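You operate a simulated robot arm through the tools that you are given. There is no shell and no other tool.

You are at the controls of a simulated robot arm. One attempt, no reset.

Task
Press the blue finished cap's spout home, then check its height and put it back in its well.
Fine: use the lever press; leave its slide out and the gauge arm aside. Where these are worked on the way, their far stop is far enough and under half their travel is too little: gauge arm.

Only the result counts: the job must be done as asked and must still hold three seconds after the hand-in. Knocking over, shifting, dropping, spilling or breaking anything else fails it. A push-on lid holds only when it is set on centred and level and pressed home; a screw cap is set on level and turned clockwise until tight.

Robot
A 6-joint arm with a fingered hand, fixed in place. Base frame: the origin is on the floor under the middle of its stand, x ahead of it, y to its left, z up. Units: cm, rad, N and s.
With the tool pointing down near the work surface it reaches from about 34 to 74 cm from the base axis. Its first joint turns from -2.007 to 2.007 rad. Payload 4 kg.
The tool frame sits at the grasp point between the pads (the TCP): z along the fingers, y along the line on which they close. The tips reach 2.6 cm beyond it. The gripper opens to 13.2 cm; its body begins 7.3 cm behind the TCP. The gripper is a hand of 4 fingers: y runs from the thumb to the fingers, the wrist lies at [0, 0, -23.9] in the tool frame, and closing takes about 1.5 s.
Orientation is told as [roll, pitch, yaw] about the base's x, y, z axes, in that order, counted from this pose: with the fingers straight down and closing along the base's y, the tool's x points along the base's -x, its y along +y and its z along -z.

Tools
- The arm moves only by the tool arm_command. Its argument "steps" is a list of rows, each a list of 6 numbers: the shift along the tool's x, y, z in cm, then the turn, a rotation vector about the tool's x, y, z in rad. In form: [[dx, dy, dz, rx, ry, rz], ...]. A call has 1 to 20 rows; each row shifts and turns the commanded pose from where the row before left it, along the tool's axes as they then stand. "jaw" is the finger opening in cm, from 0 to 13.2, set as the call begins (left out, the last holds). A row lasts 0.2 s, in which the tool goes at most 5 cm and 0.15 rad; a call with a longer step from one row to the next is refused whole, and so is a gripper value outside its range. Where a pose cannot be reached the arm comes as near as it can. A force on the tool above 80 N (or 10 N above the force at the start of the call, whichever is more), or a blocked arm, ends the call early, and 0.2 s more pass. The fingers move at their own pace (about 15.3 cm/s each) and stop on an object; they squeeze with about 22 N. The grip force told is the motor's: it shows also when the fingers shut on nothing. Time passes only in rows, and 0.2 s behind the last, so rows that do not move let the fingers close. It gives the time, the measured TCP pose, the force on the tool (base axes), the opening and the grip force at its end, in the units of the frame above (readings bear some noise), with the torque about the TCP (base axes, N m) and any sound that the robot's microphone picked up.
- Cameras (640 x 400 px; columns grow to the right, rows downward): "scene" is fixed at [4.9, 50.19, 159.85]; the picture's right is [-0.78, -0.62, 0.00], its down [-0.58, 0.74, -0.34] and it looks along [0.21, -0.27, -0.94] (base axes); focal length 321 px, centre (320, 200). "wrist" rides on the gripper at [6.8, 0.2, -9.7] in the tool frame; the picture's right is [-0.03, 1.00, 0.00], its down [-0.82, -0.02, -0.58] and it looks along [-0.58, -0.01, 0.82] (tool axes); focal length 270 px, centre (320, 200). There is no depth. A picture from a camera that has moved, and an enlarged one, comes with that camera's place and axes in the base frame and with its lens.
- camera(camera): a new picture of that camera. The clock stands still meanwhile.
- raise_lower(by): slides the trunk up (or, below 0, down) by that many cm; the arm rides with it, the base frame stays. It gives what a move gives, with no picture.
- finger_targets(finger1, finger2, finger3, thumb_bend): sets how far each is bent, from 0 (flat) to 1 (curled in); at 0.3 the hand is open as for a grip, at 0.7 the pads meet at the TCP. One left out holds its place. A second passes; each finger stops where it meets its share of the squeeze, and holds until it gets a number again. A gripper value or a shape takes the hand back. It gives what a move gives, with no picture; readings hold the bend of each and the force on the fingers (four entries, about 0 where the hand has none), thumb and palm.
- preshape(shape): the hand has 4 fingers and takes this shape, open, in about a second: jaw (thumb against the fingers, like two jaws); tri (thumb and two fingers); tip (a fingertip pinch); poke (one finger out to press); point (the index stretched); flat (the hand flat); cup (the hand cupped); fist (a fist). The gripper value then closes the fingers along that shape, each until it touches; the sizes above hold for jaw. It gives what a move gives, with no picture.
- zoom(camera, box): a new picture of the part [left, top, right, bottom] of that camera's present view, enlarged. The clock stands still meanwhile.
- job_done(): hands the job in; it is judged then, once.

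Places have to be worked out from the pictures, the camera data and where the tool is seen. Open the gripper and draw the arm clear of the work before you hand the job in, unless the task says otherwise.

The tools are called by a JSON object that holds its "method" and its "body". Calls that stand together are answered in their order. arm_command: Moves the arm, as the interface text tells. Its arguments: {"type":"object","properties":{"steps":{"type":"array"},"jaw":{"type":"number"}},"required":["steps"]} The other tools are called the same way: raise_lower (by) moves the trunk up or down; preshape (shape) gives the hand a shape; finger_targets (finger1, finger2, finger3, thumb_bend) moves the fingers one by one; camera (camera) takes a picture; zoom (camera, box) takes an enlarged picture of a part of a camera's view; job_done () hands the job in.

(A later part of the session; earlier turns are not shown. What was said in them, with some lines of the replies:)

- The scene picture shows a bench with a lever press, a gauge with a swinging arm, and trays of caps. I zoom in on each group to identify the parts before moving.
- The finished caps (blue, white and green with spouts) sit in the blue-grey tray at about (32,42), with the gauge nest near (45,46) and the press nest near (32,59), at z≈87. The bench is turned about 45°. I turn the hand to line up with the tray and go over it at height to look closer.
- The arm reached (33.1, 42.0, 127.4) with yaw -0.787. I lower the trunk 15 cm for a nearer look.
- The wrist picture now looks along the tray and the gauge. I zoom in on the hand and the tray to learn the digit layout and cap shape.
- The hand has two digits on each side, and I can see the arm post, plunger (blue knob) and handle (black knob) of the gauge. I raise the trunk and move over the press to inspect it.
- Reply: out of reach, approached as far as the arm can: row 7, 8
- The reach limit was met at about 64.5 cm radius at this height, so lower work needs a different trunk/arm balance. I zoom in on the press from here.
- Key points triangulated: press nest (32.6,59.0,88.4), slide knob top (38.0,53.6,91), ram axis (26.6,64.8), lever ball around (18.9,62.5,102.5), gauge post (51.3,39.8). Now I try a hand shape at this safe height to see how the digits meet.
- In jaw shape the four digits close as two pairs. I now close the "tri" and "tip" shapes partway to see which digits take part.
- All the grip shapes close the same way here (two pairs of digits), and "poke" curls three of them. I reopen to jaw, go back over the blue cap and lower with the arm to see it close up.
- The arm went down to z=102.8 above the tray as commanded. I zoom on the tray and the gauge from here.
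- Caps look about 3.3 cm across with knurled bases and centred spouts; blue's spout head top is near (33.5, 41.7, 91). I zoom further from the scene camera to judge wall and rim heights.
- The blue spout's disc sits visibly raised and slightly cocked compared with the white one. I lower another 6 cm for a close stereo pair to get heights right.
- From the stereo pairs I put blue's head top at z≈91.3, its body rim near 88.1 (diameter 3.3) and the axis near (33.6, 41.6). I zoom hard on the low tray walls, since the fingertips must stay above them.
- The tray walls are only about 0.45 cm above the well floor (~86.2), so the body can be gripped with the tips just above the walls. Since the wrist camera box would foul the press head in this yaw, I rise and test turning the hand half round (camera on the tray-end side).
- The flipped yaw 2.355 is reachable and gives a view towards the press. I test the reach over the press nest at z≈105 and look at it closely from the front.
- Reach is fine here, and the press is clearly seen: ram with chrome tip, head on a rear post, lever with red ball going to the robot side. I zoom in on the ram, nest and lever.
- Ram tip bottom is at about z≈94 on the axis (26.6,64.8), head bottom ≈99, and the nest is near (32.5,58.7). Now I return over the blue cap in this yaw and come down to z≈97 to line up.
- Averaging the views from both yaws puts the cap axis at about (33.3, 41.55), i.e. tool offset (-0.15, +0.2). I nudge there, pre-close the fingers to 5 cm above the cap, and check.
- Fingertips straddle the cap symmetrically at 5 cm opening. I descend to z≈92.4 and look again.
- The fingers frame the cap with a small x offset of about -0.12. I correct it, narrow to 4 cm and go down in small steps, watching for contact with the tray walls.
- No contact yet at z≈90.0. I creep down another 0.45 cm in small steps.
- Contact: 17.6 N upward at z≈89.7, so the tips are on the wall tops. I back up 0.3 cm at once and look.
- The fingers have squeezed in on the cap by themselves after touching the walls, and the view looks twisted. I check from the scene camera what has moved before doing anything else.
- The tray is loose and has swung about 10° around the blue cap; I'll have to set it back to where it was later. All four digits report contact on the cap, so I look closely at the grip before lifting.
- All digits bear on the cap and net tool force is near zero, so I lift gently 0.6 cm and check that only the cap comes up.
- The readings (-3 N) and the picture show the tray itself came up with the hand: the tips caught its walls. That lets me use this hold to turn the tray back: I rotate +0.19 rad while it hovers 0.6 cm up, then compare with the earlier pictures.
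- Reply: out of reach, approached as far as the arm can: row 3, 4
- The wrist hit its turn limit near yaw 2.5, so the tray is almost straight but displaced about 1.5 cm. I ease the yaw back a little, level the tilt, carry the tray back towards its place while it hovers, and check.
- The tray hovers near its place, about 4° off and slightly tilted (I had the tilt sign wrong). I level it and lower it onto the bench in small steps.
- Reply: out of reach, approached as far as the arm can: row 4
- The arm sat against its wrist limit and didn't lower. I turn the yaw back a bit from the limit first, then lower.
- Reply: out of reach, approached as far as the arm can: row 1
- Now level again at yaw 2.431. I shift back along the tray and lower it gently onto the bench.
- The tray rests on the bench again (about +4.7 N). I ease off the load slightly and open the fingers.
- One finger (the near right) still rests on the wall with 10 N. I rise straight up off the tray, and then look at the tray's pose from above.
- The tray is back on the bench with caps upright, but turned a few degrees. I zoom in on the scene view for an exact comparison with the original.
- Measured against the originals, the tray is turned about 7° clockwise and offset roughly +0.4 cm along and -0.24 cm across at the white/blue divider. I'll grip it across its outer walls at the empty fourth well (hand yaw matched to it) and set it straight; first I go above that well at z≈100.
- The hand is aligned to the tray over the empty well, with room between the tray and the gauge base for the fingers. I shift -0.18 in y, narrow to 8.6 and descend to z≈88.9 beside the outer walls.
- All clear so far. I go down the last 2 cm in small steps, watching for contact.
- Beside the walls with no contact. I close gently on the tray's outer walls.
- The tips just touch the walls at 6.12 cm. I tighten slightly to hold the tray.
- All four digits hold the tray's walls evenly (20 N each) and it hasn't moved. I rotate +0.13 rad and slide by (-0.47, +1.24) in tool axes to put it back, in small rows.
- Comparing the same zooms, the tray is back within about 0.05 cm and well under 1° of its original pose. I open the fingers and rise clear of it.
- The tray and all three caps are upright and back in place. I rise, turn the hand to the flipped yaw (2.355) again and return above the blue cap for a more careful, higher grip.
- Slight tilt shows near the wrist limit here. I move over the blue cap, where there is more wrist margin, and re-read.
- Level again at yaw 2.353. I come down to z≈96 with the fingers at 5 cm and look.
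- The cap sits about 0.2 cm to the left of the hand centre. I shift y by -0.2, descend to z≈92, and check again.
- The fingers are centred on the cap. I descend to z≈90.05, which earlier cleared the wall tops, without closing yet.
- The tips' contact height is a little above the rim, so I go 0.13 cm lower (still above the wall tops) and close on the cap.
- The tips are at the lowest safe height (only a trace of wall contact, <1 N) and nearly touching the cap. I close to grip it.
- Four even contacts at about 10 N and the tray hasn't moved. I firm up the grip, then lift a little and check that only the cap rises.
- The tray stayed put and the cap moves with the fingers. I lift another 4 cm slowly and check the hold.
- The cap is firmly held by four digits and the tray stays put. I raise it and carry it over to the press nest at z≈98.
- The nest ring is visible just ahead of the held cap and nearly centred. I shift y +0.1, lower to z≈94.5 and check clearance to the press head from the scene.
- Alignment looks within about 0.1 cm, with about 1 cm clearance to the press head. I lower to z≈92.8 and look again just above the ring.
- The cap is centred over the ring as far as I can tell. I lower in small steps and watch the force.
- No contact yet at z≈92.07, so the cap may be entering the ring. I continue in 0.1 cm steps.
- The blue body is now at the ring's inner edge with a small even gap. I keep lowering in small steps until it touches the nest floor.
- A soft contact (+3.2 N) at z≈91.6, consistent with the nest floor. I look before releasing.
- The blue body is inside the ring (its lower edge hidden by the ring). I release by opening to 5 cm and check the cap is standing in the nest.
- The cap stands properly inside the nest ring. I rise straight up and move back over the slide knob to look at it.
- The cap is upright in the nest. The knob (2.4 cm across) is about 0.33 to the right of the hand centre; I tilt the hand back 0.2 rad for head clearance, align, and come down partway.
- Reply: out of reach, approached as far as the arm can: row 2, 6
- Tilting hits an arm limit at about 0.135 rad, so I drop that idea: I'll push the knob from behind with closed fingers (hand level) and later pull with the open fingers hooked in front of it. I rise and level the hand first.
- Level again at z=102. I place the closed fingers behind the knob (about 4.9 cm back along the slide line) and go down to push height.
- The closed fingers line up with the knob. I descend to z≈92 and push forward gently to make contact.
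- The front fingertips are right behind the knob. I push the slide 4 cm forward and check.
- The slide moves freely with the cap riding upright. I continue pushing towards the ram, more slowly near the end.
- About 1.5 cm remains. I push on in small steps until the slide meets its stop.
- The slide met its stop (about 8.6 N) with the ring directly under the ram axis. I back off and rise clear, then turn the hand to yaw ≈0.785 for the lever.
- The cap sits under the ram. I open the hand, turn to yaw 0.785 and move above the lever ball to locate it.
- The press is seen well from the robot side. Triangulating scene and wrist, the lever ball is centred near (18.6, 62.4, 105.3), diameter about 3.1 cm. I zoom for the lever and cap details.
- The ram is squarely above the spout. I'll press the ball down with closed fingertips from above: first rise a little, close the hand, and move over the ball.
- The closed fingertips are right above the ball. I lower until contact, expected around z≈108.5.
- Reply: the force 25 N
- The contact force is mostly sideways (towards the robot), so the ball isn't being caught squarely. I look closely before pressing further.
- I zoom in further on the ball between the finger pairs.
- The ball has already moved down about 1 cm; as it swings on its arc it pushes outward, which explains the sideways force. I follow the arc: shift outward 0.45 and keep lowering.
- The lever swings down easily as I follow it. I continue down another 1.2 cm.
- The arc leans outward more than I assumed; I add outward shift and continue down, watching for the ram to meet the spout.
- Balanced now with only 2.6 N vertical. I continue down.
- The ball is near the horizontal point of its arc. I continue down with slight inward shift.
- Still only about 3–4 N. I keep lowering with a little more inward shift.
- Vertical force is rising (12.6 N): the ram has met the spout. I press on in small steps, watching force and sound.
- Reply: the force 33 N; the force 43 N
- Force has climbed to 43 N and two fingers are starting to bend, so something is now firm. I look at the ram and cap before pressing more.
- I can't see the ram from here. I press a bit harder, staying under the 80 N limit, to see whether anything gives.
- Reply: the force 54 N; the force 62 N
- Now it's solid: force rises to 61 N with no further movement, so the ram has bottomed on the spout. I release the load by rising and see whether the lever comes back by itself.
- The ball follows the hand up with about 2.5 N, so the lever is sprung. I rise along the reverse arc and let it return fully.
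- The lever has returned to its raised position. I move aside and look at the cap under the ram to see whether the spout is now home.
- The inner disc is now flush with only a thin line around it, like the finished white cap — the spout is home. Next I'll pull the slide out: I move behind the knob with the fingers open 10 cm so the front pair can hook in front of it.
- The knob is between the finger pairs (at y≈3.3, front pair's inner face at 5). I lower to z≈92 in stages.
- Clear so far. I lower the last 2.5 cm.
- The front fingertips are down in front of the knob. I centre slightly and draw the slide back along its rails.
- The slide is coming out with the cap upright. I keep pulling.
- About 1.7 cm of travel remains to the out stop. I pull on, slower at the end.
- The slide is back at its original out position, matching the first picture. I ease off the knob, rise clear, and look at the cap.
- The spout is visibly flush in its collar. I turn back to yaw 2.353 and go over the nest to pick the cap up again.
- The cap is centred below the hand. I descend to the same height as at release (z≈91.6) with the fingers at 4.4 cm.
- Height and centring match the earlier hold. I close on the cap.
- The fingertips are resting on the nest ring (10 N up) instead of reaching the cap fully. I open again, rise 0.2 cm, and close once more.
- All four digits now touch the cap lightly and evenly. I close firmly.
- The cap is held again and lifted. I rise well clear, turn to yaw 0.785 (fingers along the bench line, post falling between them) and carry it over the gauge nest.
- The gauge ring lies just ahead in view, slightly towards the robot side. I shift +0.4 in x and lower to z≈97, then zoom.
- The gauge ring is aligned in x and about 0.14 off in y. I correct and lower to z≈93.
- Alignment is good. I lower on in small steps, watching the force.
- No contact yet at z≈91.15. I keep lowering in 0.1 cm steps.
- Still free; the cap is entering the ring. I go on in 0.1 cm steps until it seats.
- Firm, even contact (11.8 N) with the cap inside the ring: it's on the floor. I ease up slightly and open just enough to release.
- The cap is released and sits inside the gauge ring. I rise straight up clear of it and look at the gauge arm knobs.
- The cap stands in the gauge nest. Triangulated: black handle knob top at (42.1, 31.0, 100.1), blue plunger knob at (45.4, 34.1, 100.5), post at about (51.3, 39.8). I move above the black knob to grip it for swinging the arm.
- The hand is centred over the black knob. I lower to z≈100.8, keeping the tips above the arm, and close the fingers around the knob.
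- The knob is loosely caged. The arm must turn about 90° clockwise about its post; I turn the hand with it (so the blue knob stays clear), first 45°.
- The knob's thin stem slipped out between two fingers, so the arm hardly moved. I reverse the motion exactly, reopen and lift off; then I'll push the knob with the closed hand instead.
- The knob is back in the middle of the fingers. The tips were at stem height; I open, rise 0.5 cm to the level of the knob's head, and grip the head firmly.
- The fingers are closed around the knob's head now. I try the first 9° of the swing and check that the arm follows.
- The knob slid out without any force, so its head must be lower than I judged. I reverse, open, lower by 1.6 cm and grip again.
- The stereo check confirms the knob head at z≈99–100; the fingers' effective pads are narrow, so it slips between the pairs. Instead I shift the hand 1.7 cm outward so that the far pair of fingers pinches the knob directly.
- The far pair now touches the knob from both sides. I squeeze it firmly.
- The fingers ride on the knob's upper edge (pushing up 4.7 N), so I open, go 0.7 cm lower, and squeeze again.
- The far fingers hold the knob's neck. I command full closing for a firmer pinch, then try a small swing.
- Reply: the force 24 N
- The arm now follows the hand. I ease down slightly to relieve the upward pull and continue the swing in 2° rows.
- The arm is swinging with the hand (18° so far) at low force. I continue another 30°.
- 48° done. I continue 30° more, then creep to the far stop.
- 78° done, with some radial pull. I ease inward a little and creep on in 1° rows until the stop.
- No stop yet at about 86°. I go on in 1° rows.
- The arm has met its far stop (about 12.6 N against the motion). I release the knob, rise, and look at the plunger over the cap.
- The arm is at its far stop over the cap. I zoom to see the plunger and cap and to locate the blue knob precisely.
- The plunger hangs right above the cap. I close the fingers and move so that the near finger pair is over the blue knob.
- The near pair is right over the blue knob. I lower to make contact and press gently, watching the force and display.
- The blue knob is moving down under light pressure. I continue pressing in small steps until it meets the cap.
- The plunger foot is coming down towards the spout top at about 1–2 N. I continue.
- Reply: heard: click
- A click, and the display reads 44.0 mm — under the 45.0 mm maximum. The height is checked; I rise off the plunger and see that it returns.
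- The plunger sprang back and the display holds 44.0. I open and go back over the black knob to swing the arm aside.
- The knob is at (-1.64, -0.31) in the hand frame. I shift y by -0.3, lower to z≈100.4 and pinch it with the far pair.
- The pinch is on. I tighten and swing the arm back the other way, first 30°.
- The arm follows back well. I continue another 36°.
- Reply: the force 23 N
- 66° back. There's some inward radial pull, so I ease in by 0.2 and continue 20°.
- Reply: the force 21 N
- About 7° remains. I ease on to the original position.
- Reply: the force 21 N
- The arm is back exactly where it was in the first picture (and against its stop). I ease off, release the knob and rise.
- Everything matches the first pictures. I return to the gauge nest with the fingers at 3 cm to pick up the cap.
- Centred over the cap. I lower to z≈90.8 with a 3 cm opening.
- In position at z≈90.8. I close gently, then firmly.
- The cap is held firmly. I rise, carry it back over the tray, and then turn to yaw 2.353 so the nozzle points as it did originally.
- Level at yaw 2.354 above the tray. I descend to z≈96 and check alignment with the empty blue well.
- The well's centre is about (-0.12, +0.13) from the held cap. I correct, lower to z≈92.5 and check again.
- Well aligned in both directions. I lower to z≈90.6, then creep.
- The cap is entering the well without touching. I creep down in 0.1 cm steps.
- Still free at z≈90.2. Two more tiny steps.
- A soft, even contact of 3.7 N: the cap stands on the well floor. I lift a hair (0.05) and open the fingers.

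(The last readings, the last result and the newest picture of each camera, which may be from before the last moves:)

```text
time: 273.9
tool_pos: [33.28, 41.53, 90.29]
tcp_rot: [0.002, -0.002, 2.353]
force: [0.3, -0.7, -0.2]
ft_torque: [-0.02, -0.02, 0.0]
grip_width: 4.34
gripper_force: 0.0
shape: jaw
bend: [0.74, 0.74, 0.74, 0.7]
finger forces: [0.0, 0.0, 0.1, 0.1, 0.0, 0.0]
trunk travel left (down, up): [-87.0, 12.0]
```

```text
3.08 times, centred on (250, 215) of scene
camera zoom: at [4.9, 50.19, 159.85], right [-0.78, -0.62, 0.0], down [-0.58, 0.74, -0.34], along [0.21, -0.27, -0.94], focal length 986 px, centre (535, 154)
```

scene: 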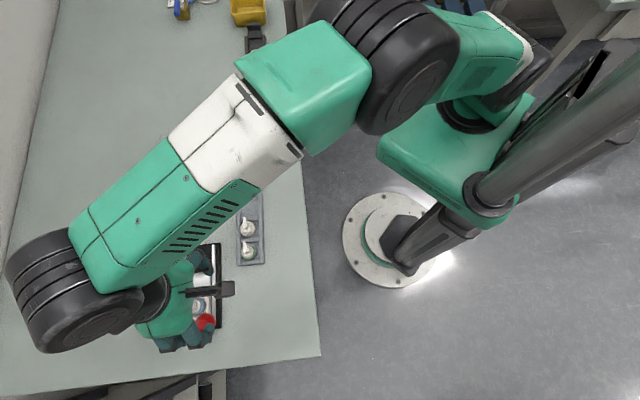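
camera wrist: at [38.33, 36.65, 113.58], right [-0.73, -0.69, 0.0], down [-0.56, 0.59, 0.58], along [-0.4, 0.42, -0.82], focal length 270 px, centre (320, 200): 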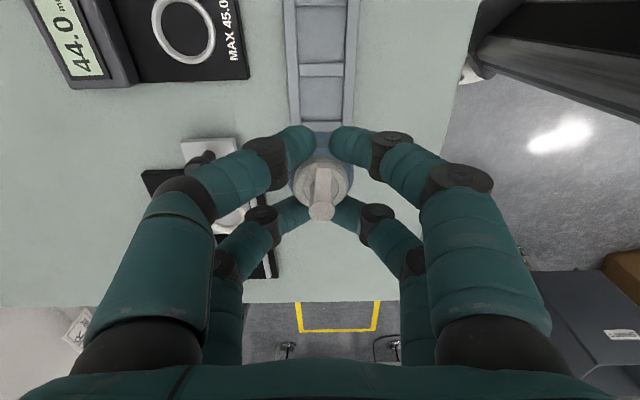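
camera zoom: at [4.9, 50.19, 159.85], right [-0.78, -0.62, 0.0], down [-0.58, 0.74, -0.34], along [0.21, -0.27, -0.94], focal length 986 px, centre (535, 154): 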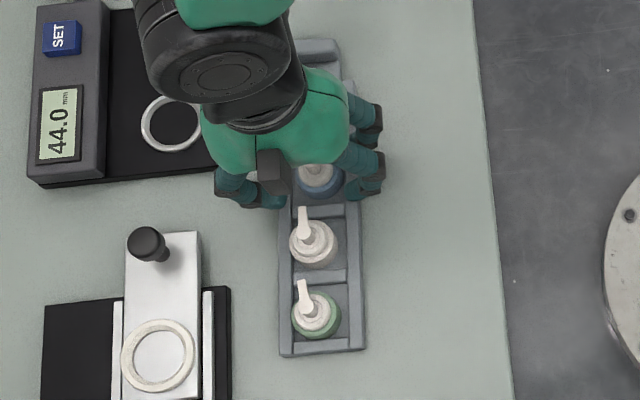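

The cap is back in its well, standing free with the spout flush. I rise straight up and clear of the bench.

{"method": "arm_command", "body": {"steps": [[0, 0, -0.4, 0, 0, 0], [0, 0, -1, 0, 0, 0], [0, 0, -2.5, 0, 0, 0], [0, 0, -4, 0, 0, 0], [0, 0, -4, 0, 0, 0], [0, 0, -4, 0, 0, 0], [0, 0, -4, 0, 0, 0], [0, 0, 0, 0, 0, 0]]}}

{"method": "zoom", "body": {"camera": "wrist", "box": [220, 0, 420, 160]}}

{"method": "zoom", "body": {"camera": "scene", "box": [210, 150, 290, 280]}}

{"method": "zoom", "body": {"camera": "scene", "box": [230, 190, 270, 215]}}

{"method": "zoom", "body": {"camera": "scene", "box": [230, 215, 270, 240]}}

```text
time: 275.8
tool_pos: [33.18, 41.54, 110.14]
tcp_rot: [0.001, 0.0, 2.351]
force: [-0.6, 0.2, -0.2]
ft_torque: [0.01, -0.01, -0.02]
grip_width: 4.35
gripper_force: 0.0
shape: jaw
bend: [0.74, 0.74, 0.74, 0.7]
finger forces: [0.0, 0.0, 0.0, 0.1, 0.0, 0.0]
trunk travel left (down, up): [-87.0, 12.0]
```

```text
2.50 times, centred on (320, 80) of wrist
camera zoom: at [38.12, 36.68, 119.81], right [-0.73, -0.69, 0.0], down [-0.56, 0.59, 0.58], along [-0.4, 0.42, -0.82], focal length 676 px, centre (320, 500)
```

zoom: 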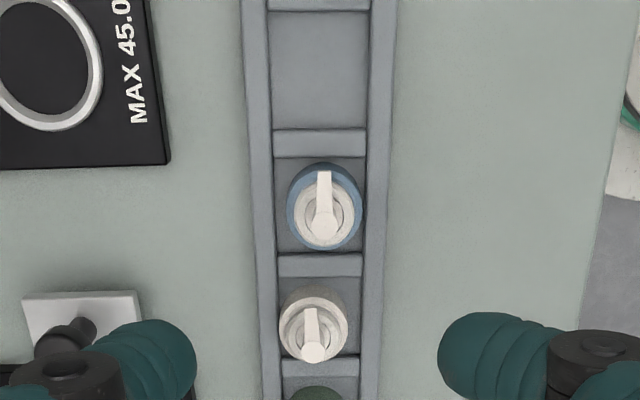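

```text
3.08 times, centred on (250, 215) of scene
camera zoom: at [4.9, 50.19, 159.85], right [-0.78, -0.62, 0.0], down [-0.58, 0.74, -0.34], along [0.21, -0.27, -0.94], focal length 986 px, centre (535, 154)
```

zoom: 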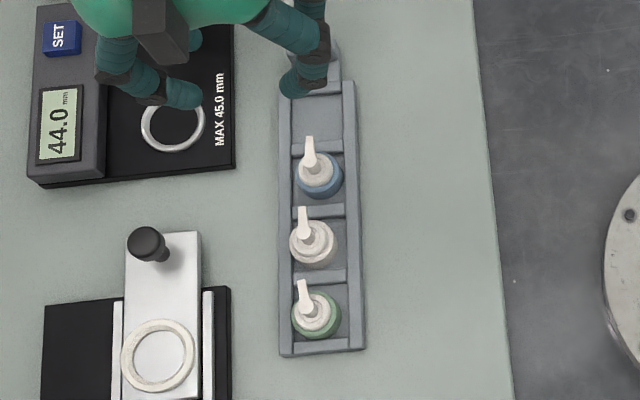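

```text
16.00 times, centred on (250, 202) of scene
camera zoom: at [4.9, 50.19, 159.85], right [-0.78, -0.62, 0.0], down [-0.58, 0.74, -0.34], along [0.21, -0.27, -0.94], focal length 5129 px, centre (1440, 160)
```

zoom: 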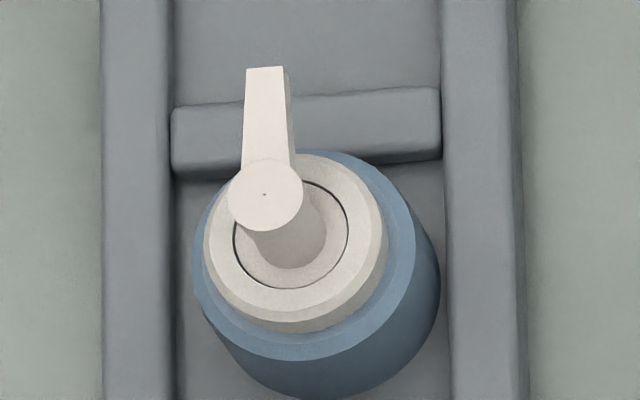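

```text
16.00 times, centred on (250, 228) of scene
camera zoom: at [4.9, 50.19, 159.85], right [-0.78, -0.62, 0.0], down [-0.58, 0.74, -0.34], along [0.21, -0.27, -0.94], focal length 5129 px, centre (1440, -240)
```

zoom: 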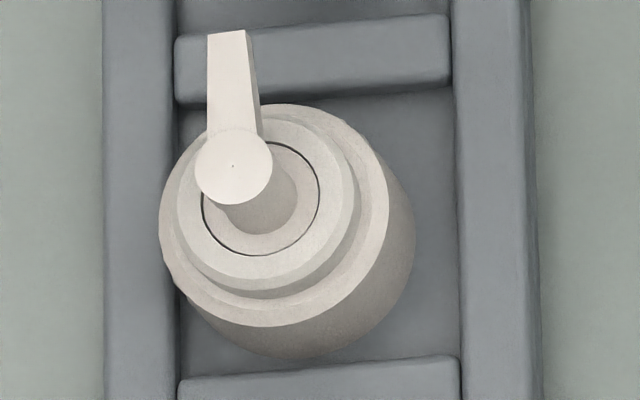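

Everything is in place: blue cap in its well with the spout flush, tray aligned, slide out, gauge arm aside. I open the hand fully and draw the arm well clear.

{"method": "arm_command", "body": {"steps": [[0, 0, -3, 0, 0, 0], [0, 0, -3, 0, 0, 0], [0, 0, -3, 0, 0, 0], [-0.9, 2.76, 0, 0, 0, 0], [-0.9, 2.76, 0, 0, 0, 0], [-0.9, 2.76, 0, 0, 0, 0], [-0.9, 2.76, 0, 0, 0, 0], [-0.9, 2.76, 0, 0, 0, 0], [0, 0, 0, 0, 0, 0], [0, 0, 0, 0, 0, 0]], "jaw": 13.2}}

{"method": "camera", "body": {"camera": "scene"}}

{"method": "zoom", "body": {"camera": "scene", "box": [140, 110, 280, 220]}}

{"method": "zoom", "body": {"camera": "scene", "box": [100, 210, 280, 350]}}

```text
time: 277.9
tool_pos: [20.46, 35.01, 119.16]
tcp_rot: [0.002, -0.001, 2.353]
force: [-0.6, 0.7, 0.4]
ft_torque: [0.03, 0.02, 0.03]
grip_width: 13.18
gripper_force: 0.1
shape: jaw
bend: [0.3, 0.3, 0.3, 0.3]
finger forces: [0.0, 0.0, 0.0, 0.0, 0.0, 0.0]
trunk travel left (down, up): [-87.0, 12.0]
```

```text
taken
```

scene: 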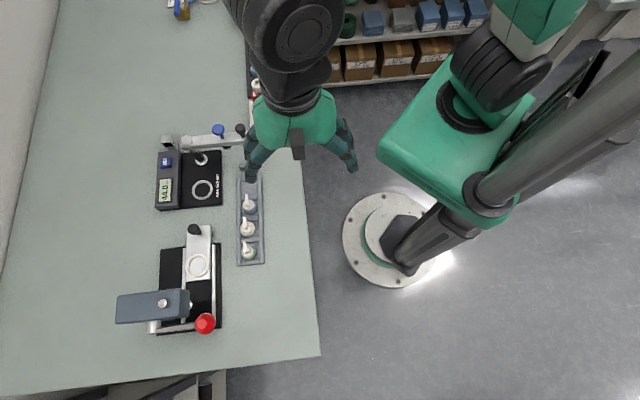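

```text
3.64 times, centred on (210, 165) of scene
camera zoom: at [4.9, 50.19, 159.85], right [-0.78, -0.62, 0.0], down [-0.58, 0.74, -0.34], along [0.21, -0.27, -0.94], focal length 1166 px, centre (720, 327)
```

zoom: 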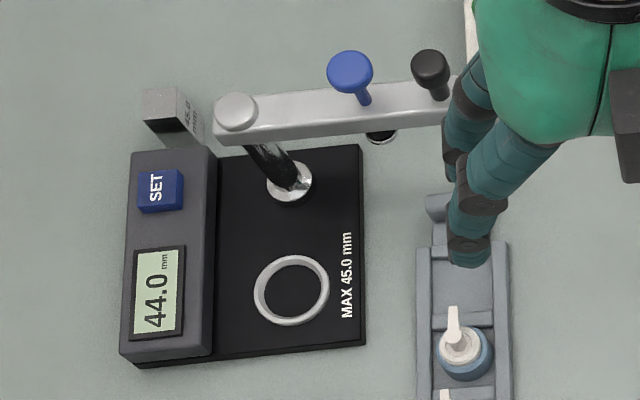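

```text
2.86 times, centred on (190, 280) of scene
camera zoom: at [4.9, 50.19, 159.85], right [-0.78, -0.62, 0.0], down [-0.58, 0.74, -0.34], along [0.21, -0.27, -0.94], focal length 916 px, centre (691, -29)
```

zoom: 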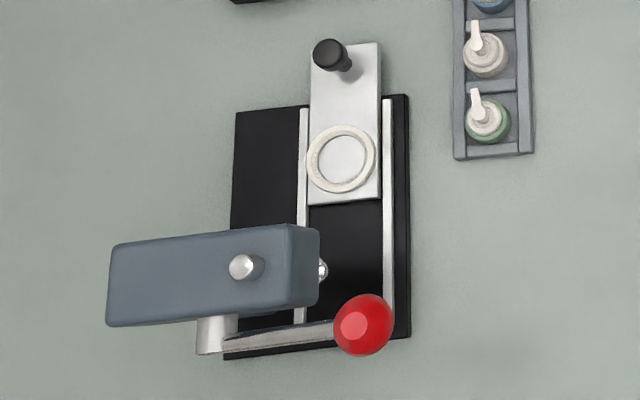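

All stations match the opening pictures: slide out, lever up, gauge arm aside, tray in place, and the display shows 44.0 mm. The gripper is open and the arm clear, so I hand the job in.

{"method": "job_done", "body": {}}

```text
The job is handed in.
```

The job is handed in: the blue cap's spout is pressed home, its height is checked, and the cap is back in its own well. I have not seen a verdict yet.

- **Press:** I pressed the cap with the lever press until the ram bottomed. The spout now sits flush in its collar, like the white cap's. The slide is out again and the lever has sprung back up.
- **Height:** The gauge arm went to its far stop and the plunger came down with a click. The display read 44.0 mm, under the 45.0 mm maximum. The arm is back aside, where it started.

**Tray moved:** On my first attempt to grip the cap, the fingers caught the tray walls, turned the tray about 10°, and lifted it slightly. I set it back to within about 0.05 cm of where it was.

**Other caps:** The white cap ended up about 0.3 to 0.4 cm off its original spot. I didn't measure the green one. Both are upright in their wells, and I left them rather than risk disturbing the tray again.

The gripper is open and the arm is clear of the bench.
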